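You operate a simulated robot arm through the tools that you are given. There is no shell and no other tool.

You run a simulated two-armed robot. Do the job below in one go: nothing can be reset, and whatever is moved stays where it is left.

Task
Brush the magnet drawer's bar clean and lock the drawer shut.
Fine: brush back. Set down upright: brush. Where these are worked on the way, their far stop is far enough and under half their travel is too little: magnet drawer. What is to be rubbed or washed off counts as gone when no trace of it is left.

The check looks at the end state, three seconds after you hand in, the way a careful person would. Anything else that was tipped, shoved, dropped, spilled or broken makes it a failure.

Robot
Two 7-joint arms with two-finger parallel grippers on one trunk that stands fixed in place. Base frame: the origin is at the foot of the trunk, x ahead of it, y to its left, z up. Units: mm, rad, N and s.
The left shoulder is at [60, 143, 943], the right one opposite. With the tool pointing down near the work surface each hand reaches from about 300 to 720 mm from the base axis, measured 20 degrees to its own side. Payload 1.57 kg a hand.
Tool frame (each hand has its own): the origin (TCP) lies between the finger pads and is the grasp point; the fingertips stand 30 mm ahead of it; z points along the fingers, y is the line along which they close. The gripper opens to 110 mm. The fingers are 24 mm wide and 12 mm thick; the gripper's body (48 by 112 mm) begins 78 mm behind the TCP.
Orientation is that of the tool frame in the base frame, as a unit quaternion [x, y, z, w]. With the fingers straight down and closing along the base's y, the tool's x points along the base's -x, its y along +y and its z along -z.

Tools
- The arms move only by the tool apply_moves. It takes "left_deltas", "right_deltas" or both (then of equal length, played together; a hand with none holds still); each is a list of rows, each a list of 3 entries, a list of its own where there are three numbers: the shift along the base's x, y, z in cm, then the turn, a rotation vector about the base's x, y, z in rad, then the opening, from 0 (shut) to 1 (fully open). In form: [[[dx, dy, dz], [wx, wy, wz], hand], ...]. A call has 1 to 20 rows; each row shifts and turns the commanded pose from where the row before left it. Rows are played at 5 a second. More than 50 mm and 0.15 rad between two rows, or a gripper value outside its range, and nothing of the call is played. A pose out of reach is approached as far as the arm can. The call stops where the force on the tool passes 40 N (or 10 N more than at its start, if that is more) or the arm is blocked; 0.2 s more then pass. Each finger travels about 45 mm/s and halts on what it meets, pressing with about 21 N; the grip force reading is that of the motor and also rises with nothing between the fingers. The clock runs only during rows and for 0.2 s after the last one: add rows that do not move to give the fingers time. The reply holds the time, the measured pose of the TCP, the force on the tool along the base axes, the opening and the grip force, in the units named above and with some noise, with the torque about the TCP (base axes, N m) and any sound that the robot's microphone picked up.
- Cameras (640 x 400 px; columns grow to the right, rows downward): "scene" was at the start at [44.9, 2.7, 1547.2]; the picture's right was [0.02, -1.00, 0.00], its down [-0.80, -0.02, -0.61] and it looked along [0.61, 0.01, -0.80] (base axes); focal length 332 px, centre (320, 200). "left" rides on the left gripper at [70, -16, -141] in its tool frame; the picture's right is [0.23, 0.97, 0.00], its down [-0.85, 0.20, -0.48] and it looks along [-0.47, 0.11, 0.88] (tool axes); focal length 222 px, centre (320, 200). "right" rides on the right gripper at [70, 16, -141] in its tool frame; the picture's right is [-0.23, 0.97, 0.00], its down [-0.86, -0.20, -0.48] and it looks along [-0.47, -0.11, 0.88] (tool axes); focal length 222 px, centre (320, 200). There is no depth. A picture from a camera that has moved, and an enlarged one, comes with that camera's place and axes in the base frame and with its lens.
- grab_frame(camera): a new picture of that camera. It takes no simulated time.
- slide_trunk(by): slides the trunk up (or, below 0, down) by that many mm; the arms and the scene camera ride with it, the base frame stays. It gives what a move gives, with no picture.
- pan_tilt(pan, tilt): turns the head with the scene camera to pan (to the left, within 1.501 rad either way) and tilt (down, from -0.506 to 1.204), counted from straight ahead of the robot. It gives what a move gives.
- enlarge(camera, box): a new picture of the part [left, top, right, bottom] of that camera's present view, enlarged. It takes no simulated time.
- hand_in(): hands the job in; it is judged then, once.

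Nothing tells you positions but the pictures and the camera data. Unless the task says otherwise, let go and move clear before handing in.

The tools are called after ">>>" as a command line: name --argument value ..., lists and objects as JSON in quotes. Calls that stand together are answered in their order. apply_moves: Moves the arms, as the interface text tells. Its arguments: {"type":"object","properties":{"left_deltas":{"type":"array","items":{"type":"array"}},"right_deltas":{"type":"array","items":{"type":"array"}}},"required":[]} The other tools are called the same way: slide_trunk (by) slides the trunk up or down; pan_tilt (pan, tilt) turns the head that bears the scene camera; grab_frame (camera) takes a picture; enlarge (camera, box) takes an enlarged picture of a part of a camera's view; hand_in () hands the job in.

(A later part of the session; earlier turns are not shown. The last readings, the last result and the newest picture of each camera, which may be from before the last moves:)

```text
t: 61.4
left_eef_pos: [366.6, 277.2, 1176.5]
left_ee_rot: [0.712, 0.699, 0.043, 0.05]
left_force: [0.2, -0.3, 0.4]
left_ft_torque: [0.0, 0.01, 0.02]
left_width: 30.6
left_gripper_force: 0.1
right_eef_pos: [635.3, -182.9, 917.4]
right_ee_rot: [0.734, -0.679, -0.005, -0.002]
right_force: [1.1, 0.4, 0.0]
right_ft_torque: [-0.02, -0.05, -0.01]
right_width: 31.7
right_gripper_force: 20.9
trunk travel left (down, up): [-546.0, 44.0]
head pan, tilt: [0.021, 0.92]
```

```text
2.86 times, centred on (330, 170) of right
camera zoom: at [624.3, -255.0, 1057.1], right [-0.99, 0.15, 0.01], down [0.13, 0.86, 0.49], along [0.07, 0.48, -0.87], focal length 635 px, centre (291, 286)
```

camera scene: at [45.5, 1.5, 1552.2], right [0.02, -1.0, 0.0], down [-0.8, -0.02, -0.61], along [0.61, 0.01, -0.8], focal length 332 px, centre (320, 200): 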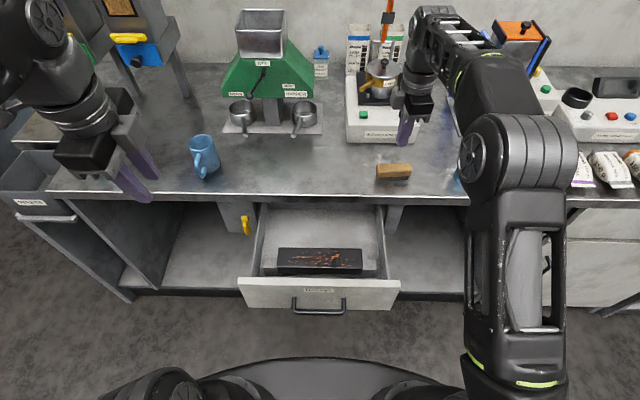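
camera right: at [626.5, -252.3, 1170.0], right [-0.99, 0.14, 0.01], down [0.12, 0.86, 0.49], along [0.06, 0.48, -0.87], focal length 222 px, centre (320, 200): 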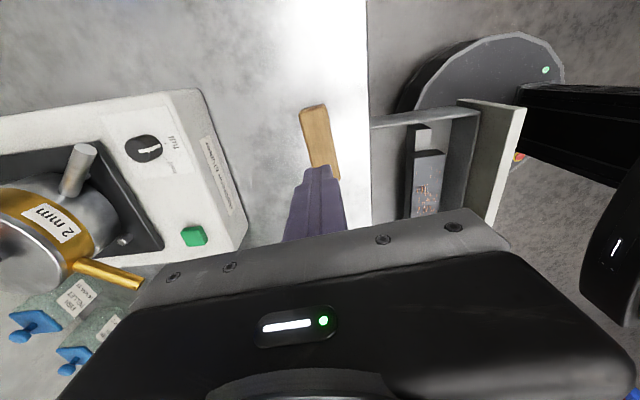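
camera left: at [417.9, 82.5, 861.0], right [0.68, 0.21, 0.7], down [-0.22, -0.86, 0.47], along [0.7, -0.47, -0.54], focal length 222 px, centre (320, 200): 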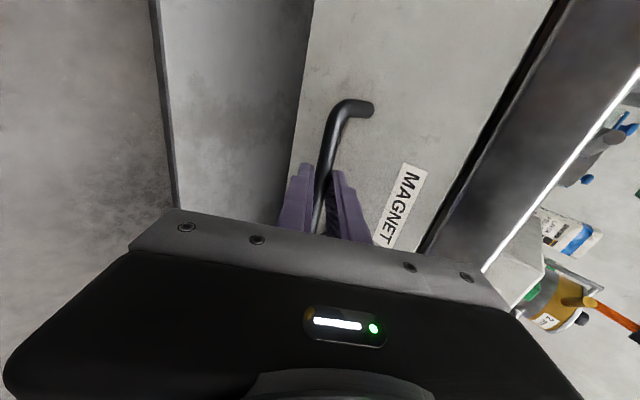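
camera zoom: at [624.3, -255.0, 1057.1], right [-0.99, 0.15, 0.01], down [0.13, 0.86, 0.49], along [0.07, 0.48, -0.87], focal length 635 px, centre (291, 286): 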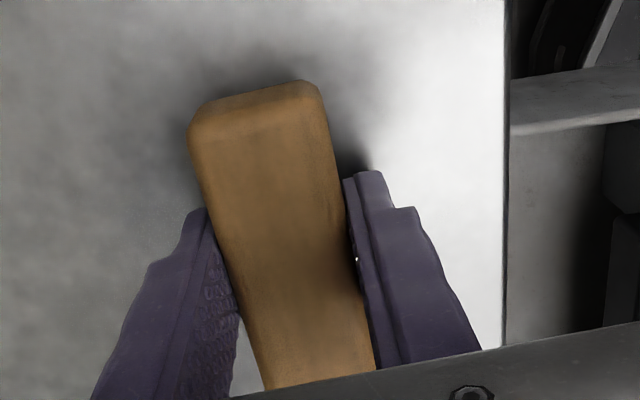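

Both fingers bear on the wood (31.7 mm). Lifting slowly by 15 mm to test the hold.

>>> apply_moves --right_deltas '[[[0, 0, 0.3], [0, 0, 0], 0.0], [[0, 0, 0.4], [0, 0, 0], 0.0], [[0, 0, 0.4], [0, 0, 0], 0.0], [[0, 0, 0.4], [0, 0, 0], 0.0]]'

>>> enlarge --camera "scene" --box '[340, 130, 480, 218]'

```text
t: 62.4
left_eef_pos: [366.9, 275.8, 1176.1]
left_ee_rot: [0.712, 0.699, 0.042, 0.05]
left_force: [-0.3, 0.4, -0.3]
left_ft_torque: [-0.05, 0.02, -0.03]
left_width: 30.6
left_gripper_force: 0.0
right_eef_pos: [636.2, -182.0, 931.7]
right_ee_rot: [0.734, -0.679, -0.007, -0.002]
right_force: [-0.2, -0.5, -1.1]
right_ft_torque: [0.03, -0.03, 0.04]
right_width: 31.6
right_gripper_force: 21.1
trunk travel left (down, up): [-546.0, 44.0]
head pan, tilt: [0.021, 0.92]
```

```text
4.55 times, centred on (410, 174) of scene
camera zoom: at [45.0, 2.7, 1552.2], right [0.02, -1.0, 0.0], down [-0.8, -0.02, -0.61], along [0.61, 0.01, -0.8], focal length 1511 px, centre (-89, 318)
```

zoom: 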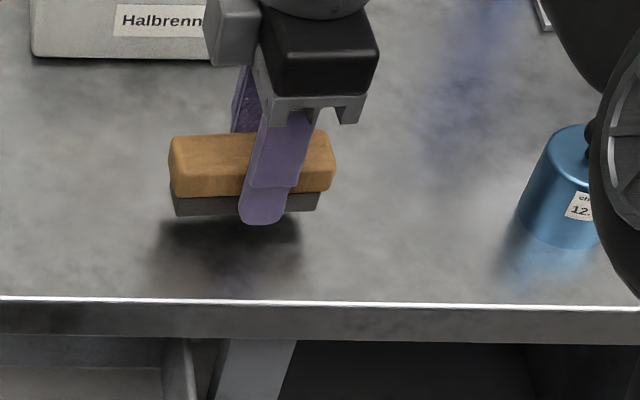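

The brush is held and off the bench. I'll lift it gently, then carry it over the drawer while yawing it so its length spans the bar's width.

>>> apply_moves --right_deltas '[[[0, 0, 0.7], [0, 0, 0], 0.0], [[0, 0, 1], [0, 0, 0], 0.0], [[0, 0, 1.2], [0, 0, 0], 0.0], [[0, 0, 1.2], [0, 0, 0], 0.0], [[0, 0, 1], [0, 0, 0], 0.0], [[0, 0, 0.6], [0, 0, 0], 0.0], [[0, 0, 0], [0, 0, 0], 0.0]]'

>>> apply_moves --right_deltas '[[[-0.5, 0.5, 0], [0, 0, -0.05], 0.0], [[-1, 1, 0], [0, 0, -0.085], 0.0], [[-1, 1, 0], [0, 0, -0.085], 0.0], [[-1, 1, 0], [0, 0, -0.085], 0.0], [[-1, 1, 0], [0, 0, -0.085], 0.0], [[-1, 1, 0], [0, 0, -0.085], 0.0], [[-1, 1, 0], [0, 0, -0.085], 0.0], [[-1, 1, 0], [0, 0, -0.085], 0.0], [[-1, 1, 0], [0, 0, -0.085], 0.0], [[-1, 1, 0], [0, 0, -0.085], 0.0], [[-1, 1, 0], [0, 0, -0.085], 0.0], [[-1, 1, 0], [0, 0, -0.085], 0.0], [[-1, 1, 0], [0, 0, -0.085], 0.0], [[-1, 1, 0], [0, 0, -0.085], 0.0], [[-1, 1, 0], [0, 0, -0.085], 0.0], [[-1, 1, 0], [0, 0, -0.085], 0.0], [[-1, 1, 0], [0, 0, -0.085], 0.0], [[-1, 1, 0], [0, 0, -0.085], 0.0], [[-1, 1, 0], [0, 0, -0.085], 0.0], [[-0.5, 0.5, 0], [0, 0, -0.07], 0.0]]'

>>> grab_frame --camera "scene"

>>> grab_frame --camera "right"

```text
t: 64.0
left_eef_pos: [366.9, 274.2, 1176.4]
left_ee_rot: [0.713, 0.698, 0.043, 0.05]
left_force: [-0.5, -0.3, 0.3]
left_ft_torque: [-0.02, -0.03, 0.0]
left_width: 30.8
left_gripper_force: 0.0
right_eef_pos: [635.5, -182.4, 988.4]
right_ee_rot: [0.735, -0.678, -0.005, -0.002]
right_force: [0.4, 0.2, -0.8]
right_ft_torque: [0.0, -0.01, -0.05]
right_width: 31.7
right_gripper_force: 21.3
trunk travel left (down, up): [-546.0, 44.0]
head pan, tilt: [0.021, 0.92]
```

```text
t: 68.2
left_eef_pos: [366.5, 275.7, 1176.2]
left_ee_rot: [0.712, 0.699, 0.043, 0.05]
left_force: [-0.9, 0.3, 0.6]
left_ft_torque: [0.02, -0.01, -0.01]
left_width: 30.8
left_gripper_force: 0.0
right_eef_pos: [445.9, 6.9, 986.9]
right_ee_rot: [0.001, 1.0, 0.002, 0.005]
right_force: [-0.2, 0.1, -0.7]
right_ft_torque: [0.0, 0.01, 0.01]
right_width: 31.4
right_gripper_force: 21.2
trunk travel left (down, up): [-546.0, 44.0]
head pan, tilt: [0.021, 0.92]
```

```text
taken
camera scene: at [44.9, 2.8, 1552.2], right [0.02, -1.0, 0.0], down [-0.8, -0.02, -0.61], along [0.61, 0.01, -0.8], focal length 332 px, centre (320, 200)
```

scene: 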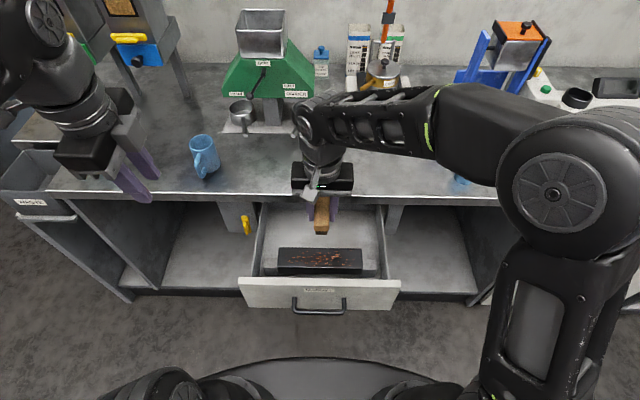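

```text
taken
camera right: at [373.7, 22.7, 1126.9], right [0.23, 0.97, 0.01], down [0.85, -0.2, 0.49], along [0.48, -0.11, -0.87], focal length 222 px, centre (320, 200)
```

right: 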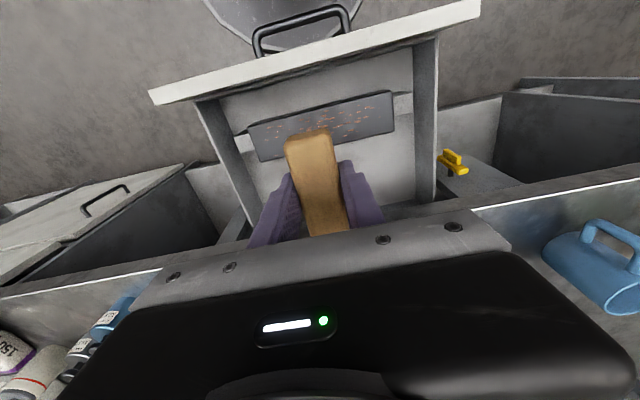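

The brush is over the bar with its length across the bar's width. I'll move to the bar's left end and descend close to it.

>>> apply_moves --right_deltas '[[[0, 1, -1], [0, 0, 0], 0.0], [[0, 1.5, -1.5], [0, 0, 0], 0.0], [[0, 1.5, -1.5], [0, 0, 0], 0.0], [[0, 1.5, -1.5], [0, 0, 0], 0.0], [[0, 1.5, -1.5], [0, 0, 0], 0.0], [[0, 1.5, -1.5], [0, 0, 0], 0.0], [[0, 0.7, -1.5], [0, 0, 0], 0.0], [[0, 0, -1.5], [0, 0, 0], 0.0], [[0, 0, -1.5], [0, 0, 0], 0.0], [[0, 0, -1.5], [0, 0, 0], 0.0], [[0, 0, -0.5], [0, 0, 0], 0.0]]'

>>> grab_frame --camera "right"

>>> enlarge --camera "scene" --box '[230, 190, 420, 310]'

```text
t: 70.6
left_eef_pos: [366.8, 276.9, 1176.0]
left_ee_rot: [0.712, 0.699, 0.043, 0.05]
left_force: [0.5, -0.1, 0.3]
left_ft_torque: [-0.04, 0.03, 0.0]
left_width: 31.1
left_gripper_force: 0.0
right_eef_pos: [446.3, 99.6, 838.2]
right_ee_rot: [0.0, 1.0, 0.003, 0.005]
right_force: [0.8, 0.1, -1.3]
right_ft_torque: [0.03, 0.0, 0.02]
right_width: 31.9
right_gripper_force: 20.7
trunk travel left (down, up): [-546.0, 44.0]
head pan, tilt: [0.021, 0.92]
```

```text
taken
camera right: at [373.1, 115.1, 978.0], right [0.23, 0.97, 0.01], down [0.85, -0.2, 0.49], along [0.48, -0.1, -0.87], focal length 222 px, centre (320, 200)
```

right: 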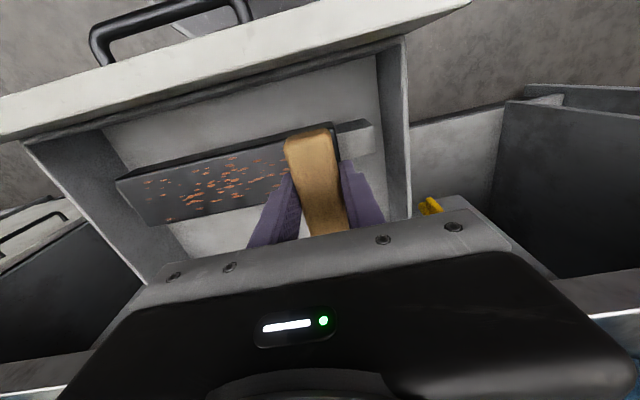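

```text
3.33 times, centred on (325, 250) of scene
camera zoom: at [45.0, 2.8, 1552.2], right [0.02, -1.0, 0.0], down [-0.8, -0.02, -0.61], along [0.61, 0.01, -0.8], focal length 1108 px, centre (303, 33)
```

zoom: 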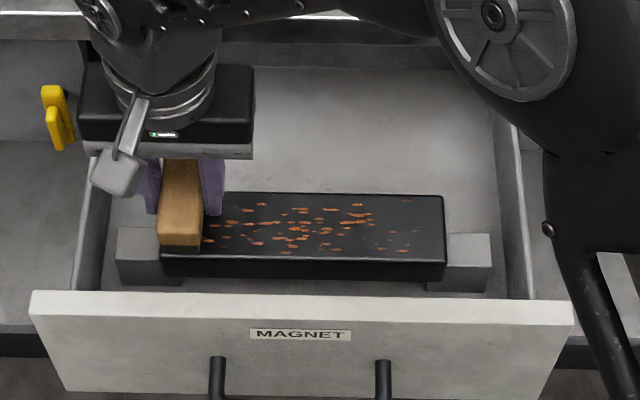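

Aligned over the left end. Now I'll lower gently to make contact.

>>> apply_moves --right_deltas '[[[0, 0, -0.4], [0, 0, 0], 0.0], [[0, 0, -0.4], [0, 0, 0], 0.0], [[0, 0, -0.3], [0, 0, 0], 0.0], [[0, 0, -0.3], [0, 0, 0], 0.0]]'

>>> apply_moves --right_deltas '[[[0, 0, -0.2], [0, 0, 0], 0.0], [[0, 0, -0.2], [0, 0, 0], 0.0]]'

>>> enlarge --camera "scene" --box '[230, 190, 420, 310]'

```text
t: 71.6
left_eef_pos: [367.4, 275.7, 1175.1]
left_ee_rot: [0.713, 0.698, 0.042, 0.05]
left_force: [-0.4, -0.4, 1.2]
left_ft_torque: [0.0, 0.01, -0.01]
left_width: 30.8
left_gripper_force: 0.2
right_eef_pos: [445.6, 98.6, 823.2]
right_ee_rot: [0.001, 1.0, 0.001, 0.006]
right_force: [-0.5, -0.1, -1.4]
right_ft_torque: [0.01, 0.0, 0.02]
right_width: 31.5
right_gripper_force: 20.9
trunk travel left (down, up): [-546.0, 44.0]
head pan, tilt: [0.021, 0.92]
```

```text
t: 72.2
left_eef_pos: [365.5, 275.9, 1174.9]
left_ee_rot: [0.712, 0.699, 0.043, 0.049]
left_force: [0.8, 0.5, 0.8]
left_ft_torque: [0.01, -0.02, 0.02]
left_width: 30.9
left_gripper_force: 0.1
right_eef_pos: [445.5, 99.4, 818.6]
right_ee_rot: [0.0, 1.0, 0.002, 0.006]
right_force: [0.1, -0.5, -0.5]
right_ft_torque: [-0.01, -0.01, -0.03]
right_width: 31.5
right_gripper_force: 20.6
trunk travel left (down, up): [-546.0, 44.0]
head pan, tilt: [0.021, 0.92]
```

```text
3.33 times, centred on (325, 250) of scene
camera zoom: at [45.0, 2.8, 1552.2], right [0.02, -1.0, 0.0], down [-0.8, -0.02, -0.61], along [0.61, 0.01, -0.8], focal length 1108 px, centre (303, 33)
```

zoom: 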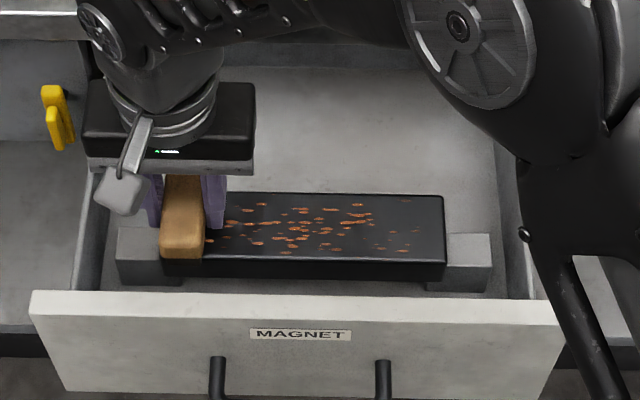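

No contact force yet. Continuing down in 1 mm steps.

>>> apply_moves --right_deltas '[[[0, 0, -0.1], [0, 0, 0], 0.0], [[0, 0, -0.1], [0, 0, 0], 0.0]]'

>>> apply_moves --right_deltas '[[[0, 0, -0.1], [0, 0, 0], 0.0], [[0, 0, -0.1], [0, 0, 0], 0.0]]'

```text
t: 72.8
left_eef_pos: [365.9, 274.9, 1175.9]
left_ee_rot: [0.713, 0.699, 0.043, 0.049]
left_force: [0.8, 1.0, 0.0]
left_ft_torque: [-0.01, -0.05, 0.01]
left_width: 31.1
left_gripper_force: 0.0
right_eef_pos: [445.7, 99.1, 819.2]
right_ee_rot: [-0.001, 1.0, 0.002, 0.006]
right_force: [-1.4, -1.7, 9.9]
right_ft_torque: [-0.16, 0.19, 0.01]
right_width: 31.6
right_gripper_force: 21.3
trunk travel left (down, up): [-546.0, 44.0]
head pan, tilt: [0.021, 0.92]
```

```text
t: 73.4
left_eef_pos: [366.4, 275.1, 1175.8]
left_ee_rot: [0.712, 0.699, 0.043, 0.051]
left_force: [-0.5, 0.2, 0.1]
left_ft_torque: [-0.02, 0.01, 0.0]
left_width: 30.7
left_gripper_force: 0.0
right_eef_pos: [444.7, 99.7, 815.6]
right_ee_rot: [0.0, 1.0, 0.003, 0.008]
right_force: [1.2, -1.3, 16.7]
right_ft_torque: [-0.13, -0.05, 0.02]
right_width: 31.7
right_gripper_force: 21.5
trunk travel left (down, up): [-546.0, 44.0]
head pan, tilt: [0.021, 0.92]
```

Contact made (about 10–17 N). I'll ease slightly and sweep along the bar toward the right end.

>>> apply_moves --right_deltas '[[[0, 0.5, 0.05], [0, 0, 0], 0.0], [[0, -0.8, 0], [0, 0, 0], 0.0], [[0, -1, 0], [0, 0, 0], 0.0], [[0, -1, 0], [0, 0, 0], 0.0], [[0, -1, 0], [0, 0, 0], 0.0], [[0, -1, 0], [0, 0, 0], 0.0]]'

>>> grab_frame --camera "right"

>>> enlarge --camera "scene" --box '[230, 190, 420, 310]'

```text
t: 74.8
left_eef_pos: [367.2, 275.4, 1175.3]
left_ee_rot: [0.712, 0.699, 0.042, 0.049]
left_force: [0.1, 0.0, 0.2]
left_ft_torque: [-0.01, -0.03, -0.01]
left_width: 30.5
left_gripper_force: 0.1
right_eef_pos: [446.0, 54.5, 814.8]
right_ee_rot: [0.0, 1.0, 0.001, 0.004]
right_force: [-0.6, 0.7, -0.5]
right_ft_torque: [0.03, 0.02, 0.0]
right_width: 31.4
right_gripper_force: 21.2
trunk travel left (down, up): [-546.0, 44.0]
head pan, tilt: [0.021, 0.92]
```

```text
taken
camera right: at [373.5, 71.1, 956.4], right [0.23, 0.97, 0.0], down [0.85, -0.2, 0.49], along [0.47, -0.11, -0.87], focal length 222 px, centre (320, 200)
```

right: 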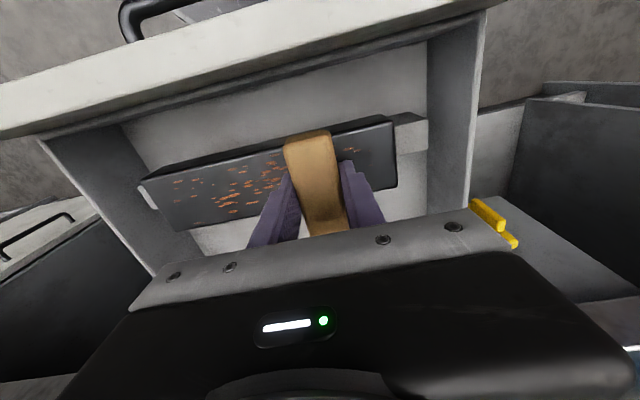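

```text
3.33 times, centred on (325, 250) of scene
camera zoom: at [45.0, 2.5, 1552.0], right [0.02, -1.0, 0.0], down [-0.8, -0.02, -0.61], along [0.61, 0.01, -0.8], focal length 1108 px, centre (303, 33)
```

zoom: 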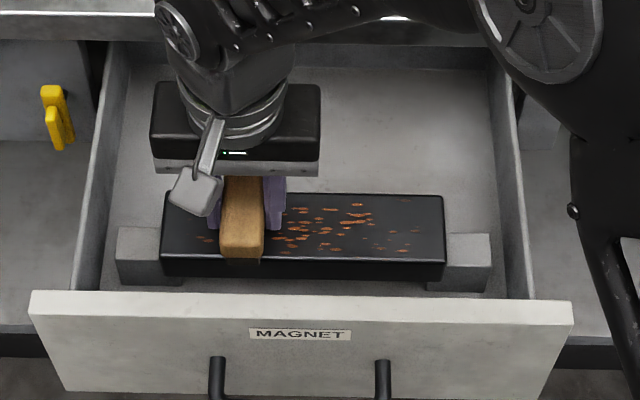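

The brush removes filings, but contact was lost (the brush slid up slightly in the grip). I'll lower 1 mm at a time to regain light contact.

>>> apply_moves --right_deltas '[[[0, 0, -0.1], [0, 0, 0], 0.0]]'

>>> apply_moves --right_deltas '[[[0, 0, -0.1], [0, 0, 0], 0.0]]'

```text
t: 75.2
left_eef_pos: [366.8, 276.0, 1174.8]
left_ee_rot: [0.712, 0.699, 0.043, 0.05]
left_force: [-0.1, 0.2, -0.2]
left_ft_torque: [-0.02, 0.01, -0.02]
left_width: 30.8
left_gripper_force: 0.0
right_eef_pos: [447.3, 54.7, 816.8]
right_ee_rot: [0.0, 1.0, 0.002, 0.005]
right_force: [-0.6, -1.4, 2.6]
right_ft_torque: [-0.09, 0.0, -0.04]
right_width: 31.8
right_gripper_force: 21.6
trunk travel left (down, up): [-546.0, 44.0]
head pan, tilt: [0.021, 0.92]
```

```text
t: 75.6
left_eef_pos: [365.2, 276.0, 1176.2]
left_ee_rot: [0.712, 0.699, 0.043, 0.05]
left_force: [-0.5, -0.1, 0.2]
left_ft_torque: [0.0, 0.01, -0.01]
left_width: 30.7
left_gripper_force: 0.0
right_eef_pos: [446.5, 56.3, 814.9]
right_ee_rot: [0.0, 1.0, 0.001, 0.007]
right_force: [-0.1, -1.8, 8.5]
right_ft_torque: [-0.19, 0.16, 0.05]
right_width: 31.8
right_gripper_force: 20.8
trunk travel left (down, up): [-546.0, 44.0]
head pan, tilt: [0.021, 0.92]
```

Contact regained (8.5 N). Now sweeping to the right end.

>>> apply_moves --right_deltas '[[[0, -0.8, 0], [0, 0, 0], 0.0], [[0, -1, 0], [0, 0, 0], 0.0], [[0, -1, 0], [0, 0, 0], 0.0], [[0, -1, 0], [0, 0, 0], 0.0], [[0, -1, 0], [0, 0, 0], 0.0], [[0, -1, 0], [0, 0, 0], 0.0], [[0, -1, 0], [0, 0, 0], 0.0]]'

>>> apply_moves --right_deltas '[[[0, -0.8, -0.05], [0, 0, 0], 0.0], [[0, -1, 0], [0, 0, 0], 0.0], [[0, -1, 0], [0, 0, 0], 0.0], [[0, -1, 0], [0, 0, 0], 0.0], [[0, -1, 0], [0, 0, 0], 0.0], [[0, -1, 0], [0, 0, 0], 0.0], [[0, -1, 0], [0, 0, 0], 0.0]]'

>>> enlarge --camera "scene" --box '[230, 190, 420, 310]'

>>> grab_frame --camera "right"

```text
t: 77.2
left_eef_pos: [366.8, 276.1, 1175.2]
left_ee_rot: [0.713, 0.698, 0.044, 0.05]
left_force: [-0.2, -0.2, 0.0]
left_ft_torque: [-0.02, -0.01, -0.03]
left_width: 30.8
left_gripper_force: 0.1
right_eef_pos: [443.7, -11.9, 816.1]
right_ee_rot: [0.0, 1.0, 0.002, 0.005]
right_force: [0.8, 2.2, 6.3]
right_ft_torque: [-0.05, 0.01, 0.03]
right_width: 31.9
right_gripper_force: 21.2
trunk travel left (down, up): [-546.0, 44.0]
head pan, tilt: [0.021, 0.92]
```

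```text
t: 78.8
left_eef_pos: [366.2, 275.4, 1176.0]
left_ee_rot: [0.712, 0.699, 0.042, 0.051]
left_force: [0.3, 0.6, -0.6]
left_ft_torque: [-0.03, 0.04, -0.02]
left_width: 30.8
left_gripper_force: 0.1
right_eef_pos: [444.4, -79.8, 815.8]
right_ee_rot: [0.0, 1.0, 0.002, 0.006]
right_force: [-0.4, 3.8, 13.1]
right_ft_torque: [0.06, -0.26, 0.08]
right_width: 31.8
right_gripper_force: 21.0
trunk travel left (down, up): [-546.0, 44.0]
head pan, tilt: [0.021, 0.92]
```

```text
3.33 times, centred on (325, 250) of scene
camera zoom: at [43.9, 3.4, 1552.2], right [0.02, -1.0, 0.0], down [-0.8, -0.02, -0.61], along [0.61, 0.01, -0.8], focal length 1108 px, centre (303, 33)
```

zoom: 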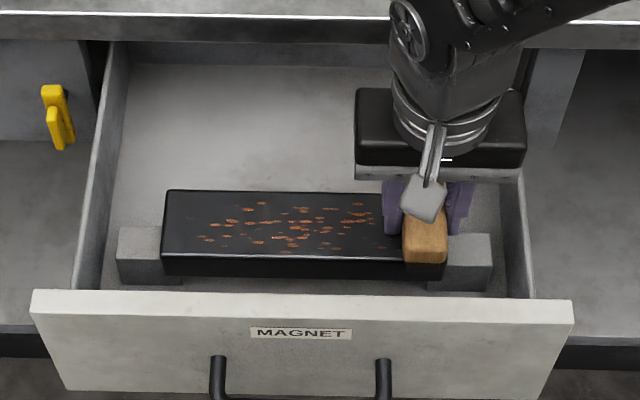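

```text
taken
camera right: at [371.7, -63.2, 955.1], right [0.23, 0.97, 0.01], down [0.85, -0.2, 0.49], along [0.48, -0.11, -0.87], focal length 222 px, centre (320, 200)
```

right: 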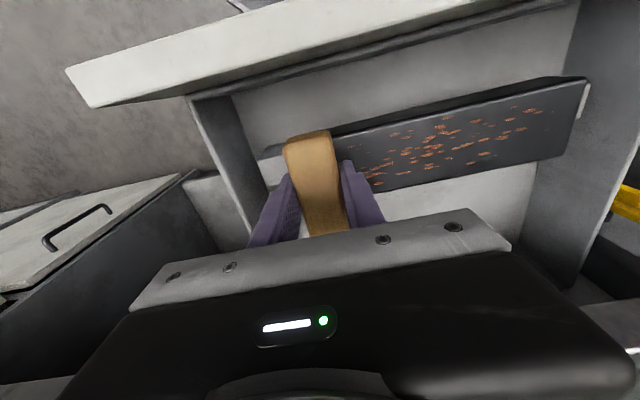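

The filings mostly remain after that pass. I'll zoom right in to compare.

>>> enlarge --camera "scene" --box '[275, 240, 375, 280]'

>>> enlarge --camera "right" --box '[270, 70, 590, 230]'

```text
6.40 times, centred on (325, 260) of scene
camera zoom: at [43.9, 3.4, 1552.2], right [0.02, -1.0, 0.0], down [-0.8, -0.02, -0.61], along [0.61, 0.01, -0.8], focal length 2128 px, centre (288, -184)
```

zoom: 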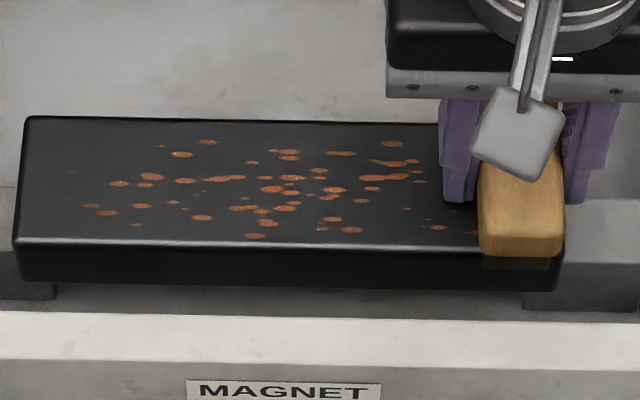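

```text
2.00 times, centred on (430, 150) of right
camera zoom: at [371.7, -63.2, 955.1], right [0.23, 0.97, 0.01], down [0.85, -0.2, 0.49], along [0.48, -0.11, -0.87], focal length 444 px, centre (100, 300)
```

zoom: 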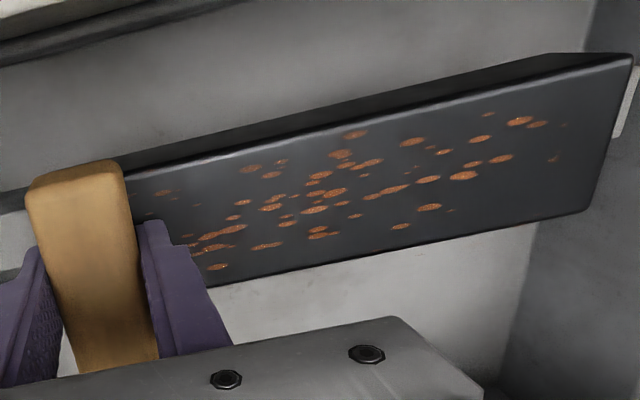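

Little has come off so far. I'll try a slower return stroke with firmer, steady contact and then compare.

>>> apply_moves --right_deltas '[[[0, -0.3, 0], [0, 0, 0], 0.0], [[0, -0.3, 0], [0, 0, 0], 0.0], [[0, 0.5, 0], [0, 0, 0], 0.0], [[0, 0.5, 0], [0, 0, 0], 0.0], [[0, 0.5, 0], [0, 0, 0], 0.0], [[0, 0.5, 0], [0, 0, 0], 0.0], [[0, 0.5, 0], [0, 0, 0], 0.0], [[0, 0.5, 0], [0, 0, 0], 0.0], [[0, 0.5, 0], [0, 0, 0], 0.0], [[0, 0.5, 0], [0, 0, 0], 0.0]]'

>>> apply_moves --right_deltas '[[[0, 0.5, 0], [0, 0, 0], 0.0], [[0, 0.5, 0], [0, 0, 0], 0.0], [[0, 0.5, 0], [0, 0, 0], 0.0], [[0, 0.5, 0], [0, 0, 0], 0.0], [[0, 0.5, 0], [0, 0, 0], 0.0], [[0, 0.5, 0], [0, 0, 0], 0.0], [[0, 0.5, 0], [0, 0, 0], 0.0], [[0, 0.5, 0], [0, 0, 0], 0.0], [[0, 0.5, 0], [0, 0, 0], 0.0], [[0, 0.5, 0], [0, 0, 0], 0.0], [[0, 0.5, 0], [0, 0, 0], 0.0], [[0, 0.5, 0], [0, 0, 0], 0.0]]'

>>> enlarge --camera "scene" --box '[275, 240, 375, 280]'

>>> enlarge --camera "right" --box '[120, 80, 480, 240]'

```text
t: 81.0
left_eef_pos: [366.5, 277.0, 1175.7]
left_ee_rot: [0.712, 0.699, 0.043, 0.05]
left_force: [0.4, 0.6, 0.3]
left_ft_torque: [-0.04, 0.01, -0.03]
left_width: 30.7
left_gripper_force: 0.1
right_eef_pos: [445.3, -44.2, 816.3]
right_ee_rot: [-0.001, 1.0, 0.002, 0.005]
right_force: [-0.6, 0.0, -0.8]
right_ft_torque: [-0.01, -0.02, -0.04]
right_width: 31.5
right_gripper_force: 21.2
trunk travel left (down, up): [-546.0, 44.0]
head pan, tilt: [0.021, 0.92]
```

```text
t: 83.6
left_eef_pos: [366.6, 276.6, 1176.7]
left_ee_rot: [0.712, 0.699, 0.044, 0.05]
left_force: [-0.5, -0.2, -0.7]
left_ft_torque: [0.02, -0.01, -0.05]
left_width: 30.7
left_gripper_force: 0.1
right_eef_pos: [446.5, 13.4, 814.4]
right_ee_rot: [0.0, 1.0, 0.003, 0.006]
right_force: [-0.4, -2.7, 7.6]
right_ft_torque: [-0.15, 0.08, 0.01]
right_width: 31.4
right_gripper_force: 20.8
trunk travel left (down, up): [-546.0, 44.0]
head pan, tilt: [0.021, 0.92]
```

```text
6.40 times, centred on (325, 260) of scene
camera zoom: at [44.4, 2.4, 1552.3], right [0.02, -1.0, 0.0], down [-0.8, -0.02, -0.61], along [0.61, 0.01, -0.8], focal length 2128 px, centre (288, -184)
```

zoom: 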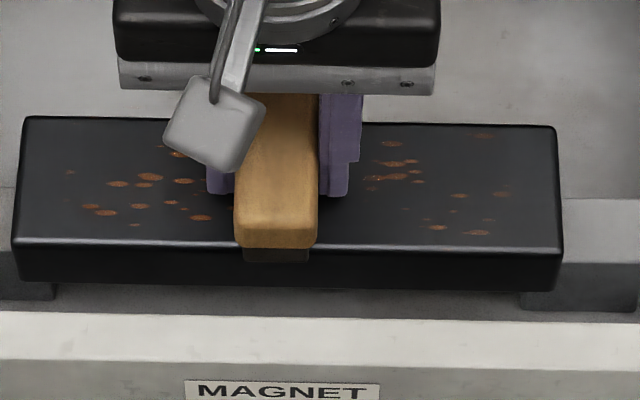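

```text
1.78 times, centred on (300, 160) of right
camera zoom: at [373.3, 30.1, 955.0], right [0.23, 0.97, 0.01], down [0.85, -0.2, 0.49], along [0.48, -0.1, -0.87], focal length 395 px, centre (356, 271)
```

zoom: 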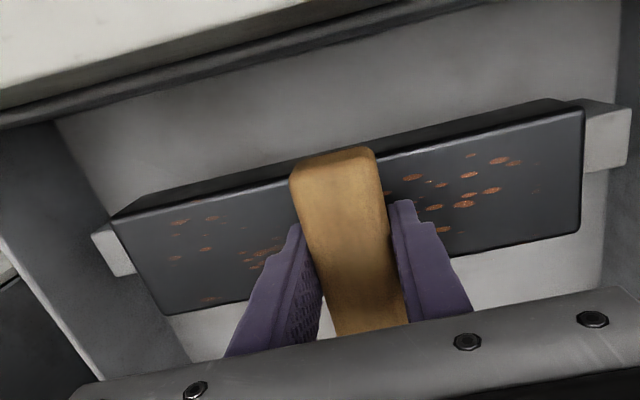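

The filings are fading gradually, so it takes repeated passes with steady pressure. I'll press about 1 mm more and continue scrubbing.

>>> apply_moves --right_deltas '[[[0, 1, -0.05], [0, 0, 0], 0.0], [[0, 1, -0.05], [0, 0, 0], 0.0], [[0, 1, 0], [0, 0, 0], 0.0], [[0, 1, 0], [0, 0, 0], 0.0], [[0, 1, 0], [0, 0, 0], 0.0], [[0, 1, 0], [0, 0, 0], 0.0], [[0, 1, 0], [0, 0, 0], 0.0], [[0, 1, 0], [0, 0, 0], 0.0], [[0, 1, 0], [0, 0, 0], 0.0]]'

>>> apply_moves --right_deltas '[[[0, -1, 0], [0, 0, 0], 0.0], [[0, -1, 0], [0, 0, 0], 0.0], [[0, -1, 0], [0, 0, 0], 0.0], [[0, -1, 0], [0, 0, 0], 0.0], [[0, -1, 0], [0, 0, 0], 0.0], [[0, -1, 0], [0, 0, 0], 0.0], [[0, -1, 0], [0, 0, 0], 0.0], [[0, -1, 0], [0, 0, 0], 0.0], [[0, -1, 0], [0, 0, 0], 0.0]]'

>>> enlarge --camera "scene" --box '[275, 240, 375, 280]'

```text
t: 85.6
left_eef_pos: [365.6, 276.0, 1175.7]
left_ee_rot: [0.712, 0.699, 0.043, 0.05]
left_force: [0.1, 0.5, -0.8]
left_ft_torque: [-0.02, 0.03, 0.02]
left_width: 31.1
left_gripper_force: 0.0
right_eef_pos: [444.8, 102.2, 811.7]
right_ee_rot: [0.0, 1.0, 0.003, 0.007]
right_force: [0.8, -5.6, 14.6]
right_ft_torque: [-0.26, 0.07, 0.04]
right_width: 31.6
right_gripper_force: 21.0
trunk travel left (down, up): [-546.0, 44.0]
head pan, tilt: [0.021, 0.92]
```

```text
t: 87.6
left_eef_pos: [366.8, 276.0, 1175.9]
left_ee_rot: [0.712, 0.699, 0.043, 0.049]
left_force: [-0.6, -0.3, -0.5]
left_ft_torque: [-0.02, -0.04, 0.01]
left_width: 30.9
left_gripper_force: 0.0
right_eef_pos: [446.0, 13.9, 812.6]
right_ee_rot: [0.0, 1.0, 0.002, 0.006]
right_force: [0.0, -0.2, -0.6]
right_ft_torque: [0.0, 0.01, 0.02]
right_width: 31.5
right_gripper_force: 21.5
trunk travel left (down, up): [-546.0, 44.0]
head pan, tilt: [0.021, 0.92]
```

```text
6.40 times, centred on (325, 260) of scene
camera zoom: at [44.9, 2.5, 1552.2], right [0.02, -1.0, 0.0], down [-0.8, -0.02, -0.61], along [0.61, 0.01, -0.8], focal length 2128 px, centre (288, -184)
```

zoom: 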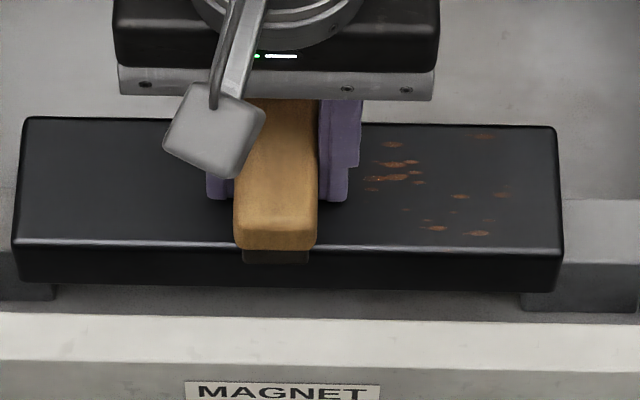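

The left half is clean now. Contact dropped on the reverse stroke, so I'll press another 1 mm and work the right half.

>>> apply_moves --right_deltas '[[[0, 0.5, -0.1], [0, 0, 0], 0.0], [[0, -1, -0.05], [0, 0, 0], 0.0], [[0, -1, 0], [0, 0, 0], 0.0], [[0, -1, 0], [0, 0, 0], 0.0], [[0, -1, 0], [0, 0, 0], 0.0], [[0, -1, 0], [0, 0, 0], 0.0], [[0, -1, 0], [0, 0, 0], 0.0]]'

>>> apply_moves --right_deltas '[[[0, -1, 0], [0, 0, 0], 0.0], [[0, -1, 0], [0, 0, 0], 0.0], [[0, -1, 0], [0, 0, 0], 0.0], [[0, -1, 0], [0, 0, 0], 0.0], [[0, -0.8, 0], [0, 0, 0], 0.0]]'

>>> enlarge --camera "scene" --box '[275, 240, 375, 280]'

```text
t: 89.2
left_eef_pos: [365.9, 277.0, 1175.6]
left_ee_rot: [0.712, 0.699, 0.043, 0.05]
left_force: [0.6, 0.8, 0.5]
left_ft_torque: [-0.02, -0.02, 0.01]
left_width: 31.0
left_gripper_force: 0.0
right_eef_pos: [446.2, -37.6, 813.5]
right_ee_rot: [-0.001, 1.0, 0.002, 0.006]
right_force: [-0.1, 11.9, 16.7]
right_ft_torque: [0.06, 0.38, -0.15]
right_width: 31.6
right_gripper_force: 20.8
trunk travel left (down, up): [-546.0, 44.0]
head pan, tilt: [0.021, 0.92]
```

```text
t: 90.1
left_eef_pos: [365.8, 274.2, 1175.7]
left_ee_rot: [0.713, 0.698, 0.043, 0.051]
left_force: [0.3, -0.4, 0.4]
left_ft_torque: [0.03, 0.02, -0.03]
left_width: 30.7
left_gripper_force: 0.1
right_eef_pos: [448.8, -75.5, 813.1]
right_ee_rot: [0.0, 1.0, 0.003, 0.007]
right_force: [-0.3, 3.4, 12.2]
right_ft_torque: [-0.13, 0.18, -0.14]
right_width: 31.7
right_gripper_force: 21.4
trunk travel left (down, up): [-546.0, 44.0]
head pan, tilt: [0.021, 0.92]
stopped in row 4 (right hand): the force on the tool passed its limit at 75 N (the readings are from after the stop); the commanded pose is now the measured one
```

```text
6.40 times, centred on (325, 260) of scene
camera zoom: at [44.4, 1.3, 1552.0], right [0.02, -1.0, 0.0], down [-0.8, -0.02, -0.61], along [0.61, 0.01, -0.8], focal length 2128 px, centre (288, -184)
```

zoom: 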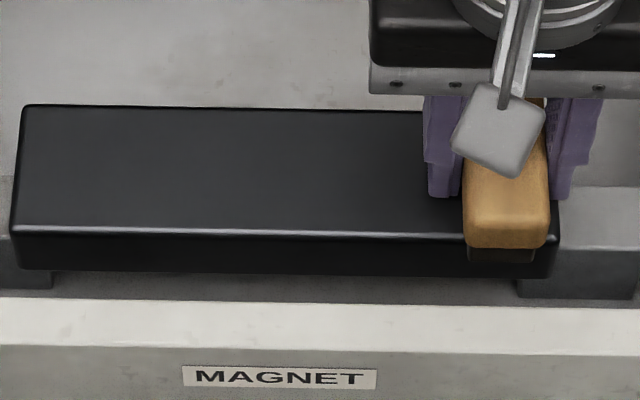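

Almost everything visible is clean. A force spike stopped the last stroke, so I'll lift the brush straight up and inspect the bar, the brush and the drawer.

>>> apply_moves --right_deltas '[[[0, 0, 0.3], [0, 0, 0], 0.0], [[0, 0, 0.5], [0, 0, 0], 0.0], [[0, 0, 1], [0, 0, 0], 0.0], [[0, 0, 1], [0, 0, 0], 0.0], [[0, 0, 1.2], [0, 0, 0], 0.0], [[0, 0, 1.2], [0, 0, 0], 0.0], [[0, 0, 1.2], [0, 0, 0], 0.0], [[0, 0, 0.6], [0, 0, 0], 0.0]]'

>>> grab_frame --camera "right"

>>> enlarge --camera "scene" --box '[230, 180, 430, 305]'

>>> grab_frame --camera "scene"

```text
t: 91.9
left_eef_pos: [367.2, 275.8, 1176.3]
left_ee_rot: [0.712, 0.699, 0.043, 0.05]
left_force: [-0.7, 0.5, -0.1]
left_ft_torque: [0.01, 0.0, -0.01]
left_width: 30.8
left_gripper_force: 0.1
right_eef_pos: [447.4, -74.0, 882.2]
right_ee_rot: [-0.001, 1.0, 0.001, 0.005]
right_force: [0.3, 1.2, -0.5]
right_ft_torque: [-0.01, 0.02, 0.0]
right_width: 31.6
right_gripper_force: 21.2
trunk travel left (down, up): [-546.0, 44.0]
head pan, tilt: [0.021, 0.92]
```

```text
taken
camera right: at [374.5, -58.4, 1022.4], right [0.23, 0.97, 0.0], down [0.85, -0.2, 0.49], along [0.48, -0.11, -0.87], focal length 222 px, centre (320, 200)
```

right: 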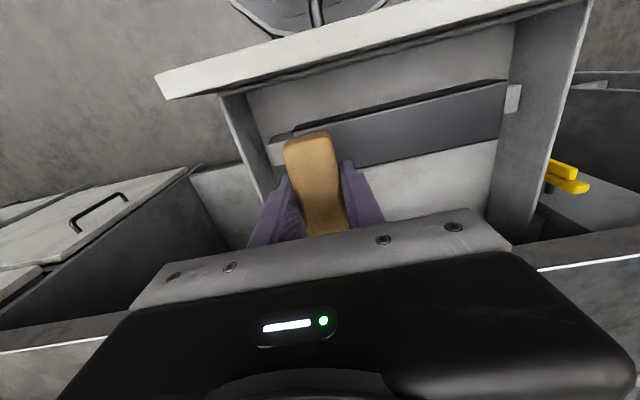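

```text
3.20 times, centred on (330, 242) of scene
camera zoom: at [45.0, 2.7, 1552.2], right [0.02, -1.0, 0.0], down [-0.8, -0.02, -0.61], along [0.61, 0.01, -0.8], focal length 1064 px, centre (288, 64)
```

zoom: 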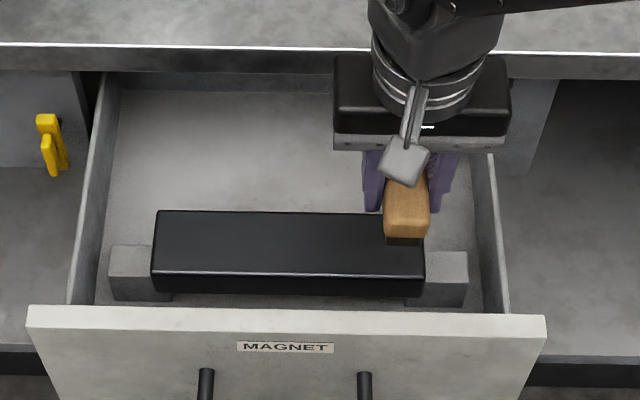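

```text
taken
camera scene: at [45.0, 2.7, 1552.2], right [0.02, -1.0, 0.0], down [-0.8, -0.02, -0.61], along [0.61, 0.01, -0.8], focal length 332 px, centre (320, 200)
```

scene: 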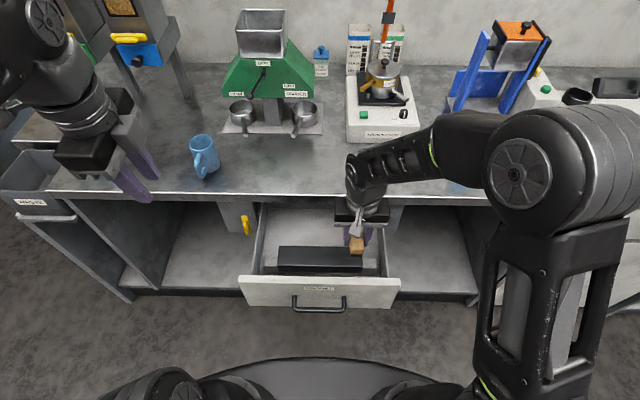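

The bar looks clean from here. I'll lift further and shift so the right camera sees the whole bar unobstructed.

>>> apply_moves --right_deltas '[[[0, 0, 1.5], [0, 0, 0], 0.0], [[1, 0, 2], [0, 0, 0], 0.0], [[1.5, 0, 2], [0, 0, 0], 0.0], [[1.5, 0, 2], [0, 0, 0], 0.0], [[1.5, 0, 2], [0, 0, 0], 0.0], [[1.5, 0, 1], [0, 0, 0], 0.0], [[1, 0, 0.5], [0, 0, 0], 0.0]]'

>>> enlarge --camera "scene" --box '[265, 235, 375, 285]'

>>> grab_frame --camera "right"

```text
t: 93.5
left_eef_pos: [367.4, 275.6, 1174.9]
left_ee_rot: [0.713, 0.699, 0.043, 0.05]
left_force: [-0.9, 0.9, 0.4]
left_ft_torque: [0.0, 0.02, -0.05]
left_width: 30.7
left_gripper_force: 0.1
right_eef_pos: [527.4, -75.7, 991.8]
right_ee_rot: [-0.001, 1.0, 0.001, 0.005]
right_force: [0.0, -0.1, -1.2]
right_ft_torque: [0.02, 0.05, 0.03]
right_width: 31.7
right_gripper_force: 20.9
trunk travel left (down, up): [-546.0, 44.0]
head pan, tilt: [0.021, 0.92]
```

```text
5.82 times, centred on (320, 260) of scene
camera zoom: at [45.1, 2.7, 1552.2], right [0.02, -1.0, 0.0], down [-0.8, -0.02, -0.61], along [0.61, 0.01, -0.8], focal length 1935 px, centre (320, -149)
```

zoom: 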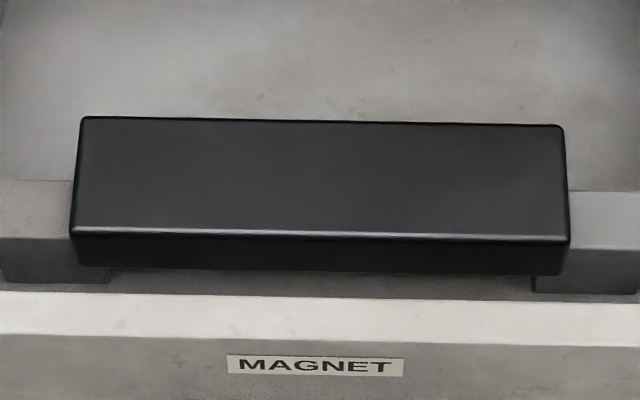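

```text
taken
camera right: at [453.8, -59.2, 1132.0], right [0.23, 0.97, 0.0], down [0.85, -0.2, 0.49], along [0.48, -0.11, -0.87], focal length 222 px, centre (320, 200)
```

right: 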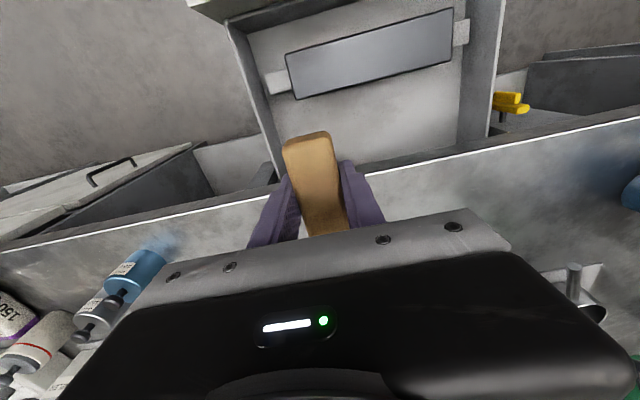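

The top appears spotless. One more close look for faint traces.

>>> enlarge --camera "right" --box '[260, 0, 480, 110]'

>>> enlarge --camera "scene" --box '[275, 240, 325, 275]'

>>> enlarge --camera "scene" --box '[318, 240, 368, 275]'

```text
2.91 times, centred on (370, 55) of right
camera zoom: at [453.8, -59.2, 1132.0], right [0.23, 0.97, 0.0], down [0.85, -0.2, 0.49], along [0.48, -0.11, -0.87], focal length 646 px, centre (174, 622)
```

zoom: 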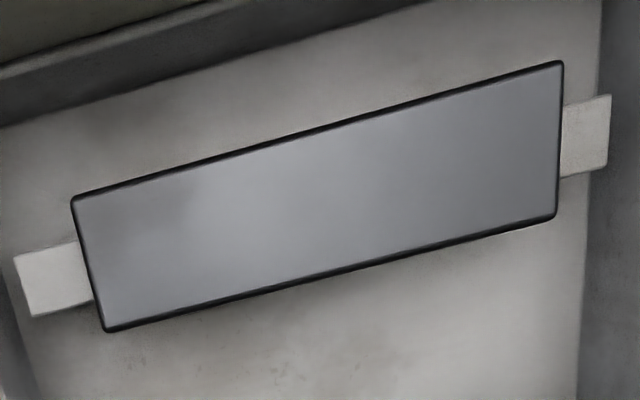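

```text
11.43 times, centred on (300, 258) of scene
camera zoom: at [45.1, 2.7, 1552.2], right [0.02, -1.0, 0.0], down [-0.8, -0.02, -0.61], along [0.61, 0.01, -0.8], focal length 3800 px, centre (549, -457)
```

zoom: 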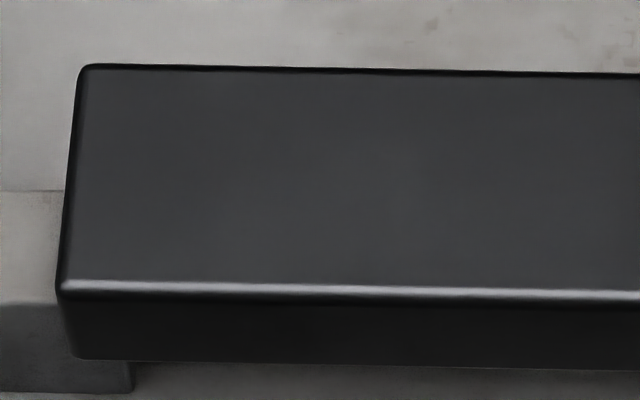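

```text
11.43 times, centred on (343, 258) of scene
camera zoom: at [45.1, 2.7, 1552.2], right [0.02, -1.0, 0.0], down [-0.8, -0.02, -0.61], along [0.61, 0.01, -0.8], focal length 3800 px, centre (57, -457)
```

zoom: 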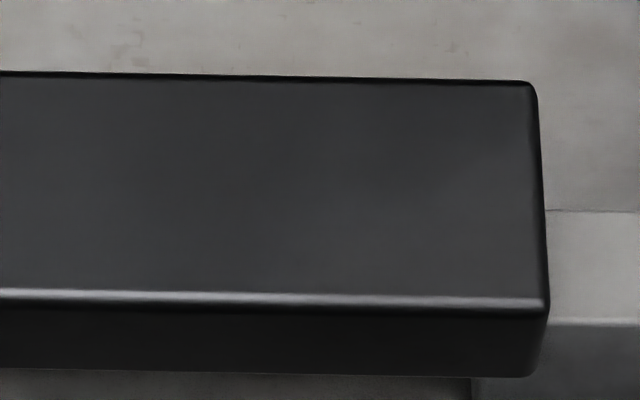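

The bar is completely clean. Now I'll carry the brush back to its original spot, yawing back to its original orientation.

>>> apply_moves --right_deltas '[[[0.4, -0.4, 0], [0, 0, 0.06], 0.0], [[0.65, -0.62, 0], [0, 0, 0.1], 0.0], [[0.65, -0.62, 0], [0, 0, 0.1], 0.0], [[0.65, -0.62, 0], [0, 0, 0.1], 0.0], [[0.65, -0.62, 0], [0, 0, 0.1], 0.0], [[0.65, -0.62, 0], [0, 0, 0.1], 0.0], [[0.65, -0.62, 0], [0, 0, 0.1], 0.0], [[0.65, -0.62, 0], [0, 0, 0.1], 0.0], [[0.65, -0.62, 0], [0, 0, 0.1], 0.0], [[0.65, -0.62, 0], [0, 0, 0.1], 0.0], [[0.65, -0.62, 0], [0, 0, 0.1], 0.0], [[0.65, -0.62, 0], [0, 0, 0.1], 0.0], [[0.65, -0.62, 0], [0, 0, 0.1], 0.0], [[0.65, -0.62, 0], [0, 0, 0.1], 0.0], [[0.65, -0.62, 0], [0, 0, 0.1], 0.0], [[0.65, -0.62, 0], [0, 0, 0.1], 0.0], [[0.65, -0.62, 0], [0, 0, 0.1], 0.0], [[0.3, -0.6, 0], [0, 0, 0.09], 0.0], [[0, 0, 0], [0, 0, 0], 0.0]]'

>>> grab_frame --camera "scene"

>>> enlarge --camera "right" --box '[220, 100, 440, 240]'

```text
t: 97.5
left_eef_pos: [365.7, 275.3, 1175.3]
left_ee_rot: [0.712, 0.699, 0.043, 0.05]
left_force: [-0.1, 0.9, -0.3]
left_ft_torque: [0.0, -0.01, 0.02]
left_width: 30.9
left_gripper_force: 0.1
right_eef_pos: [636.6, -185.0, 992.2]
right_ee_rot: [0.768, -0.64, -0.005, -0.002]
right_force: [0.0, -1.0, -0.8]
right_ft_torque: [-0.01, 0.0, 0.01]
right_width: 31.7
right_gripper_force: 20.5
trunk travel left (down, up): [-546.0, 44.0]
head pan, tilt: [0.021, 0.92]
```

```text
taken
camera scene: at [45.0, 2.8, 1552.2], right [0.02, -1.0, 0.0], down [-0.8, -0.02, -0.61], along [0.61, 0.01, -0.8], focal length 332 px, centre (320, 200)
```

scene: 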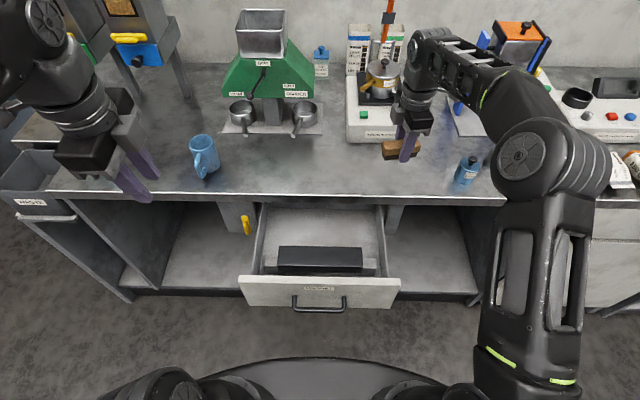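

```text
2.86 times, centred on (330, 170) of right
camera zoom: at [632.7, -258.0, 1132.3], right [-1.0, 0.05, 0.01], down [0.04, 0.87, 0.49], along [0.02, 0.49, -0.87], focal length 635 px, centre (291, 286)
```

zoom: 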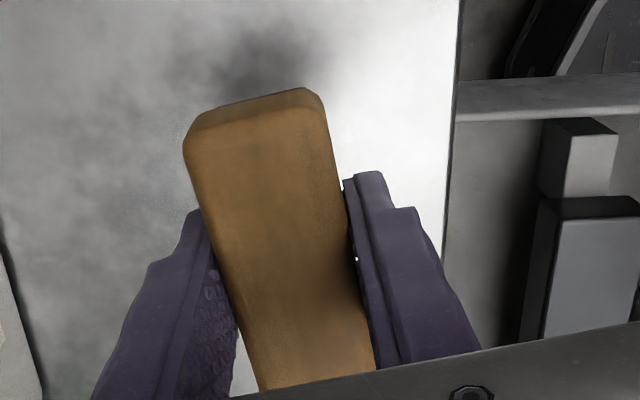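

Over the spot. I'll correct the yaw by 0.1 rad and lower the brush gently to the bench.

>>> apply_moves --right_deltas '[[[0, 0.15, 0], [0, 0, -0.1], 0.0], [[0, 0, -1], [0, 0, 0], 0.0], [[0, 0, -1.2], [0, 0, 0], 0.0], [[0, 0, -1.2], [0, 0, 0], 0.0], [[0, 0, -1.2], [0, 0, 0], 0.0], [[0, 0, -1.2], [0, 0, 0], 0.0], [[0, 0, -0.8], [0, 0, 0], 0.0], [[0, 0, -0.4], [0, 0, 0], 0.0], [[0, 0, 0], [0, 0, 0], 0.0]]'

>>> enlarge --camera "scene" --box '[340, 130, 480, 218]'

```text
t: 99.5
left_eef_pos: [366.8, 275.9, 1175.9]
left_ee_rot: [0.712, 0.7, 0.043, 0.05]
left_force: [0.1, 0.2, 0.4]
left_ft_torque: [0.01, 0.02, -0.02]
left_width: 30.5
left_gripper_force: 0.1
right_eef_pos: [638.4, -183.2, 920.7]
right_ee_rot: [0.735, -0.678, -0.004, -0.003]
right_force: [0.7, -0.1, -0.8]
right_ft_torque: [0.0, 0.0, -0.04]
right_width: 31.6
right_gripper_force: 20.6
trunk travel left (down, up): [-546.0, 44.0]
head pan, tilt: [0.021, 0.92]
```

```text
4.55 times, centred on (410, 174) of scene
camera zoom: at [45.0, 2.7, 1552.2], right [0.02, -1.0, 0.0], down [-0.8, -0.02, -0.61], along [0.61, 0.01, -0.8], focal length 1511 px, centre (-89, 318)
```

zoom: 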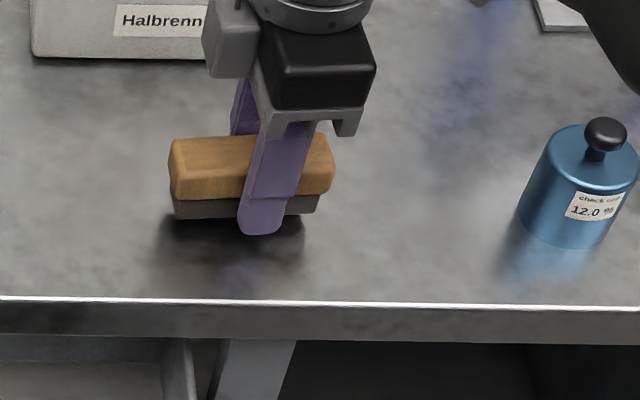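

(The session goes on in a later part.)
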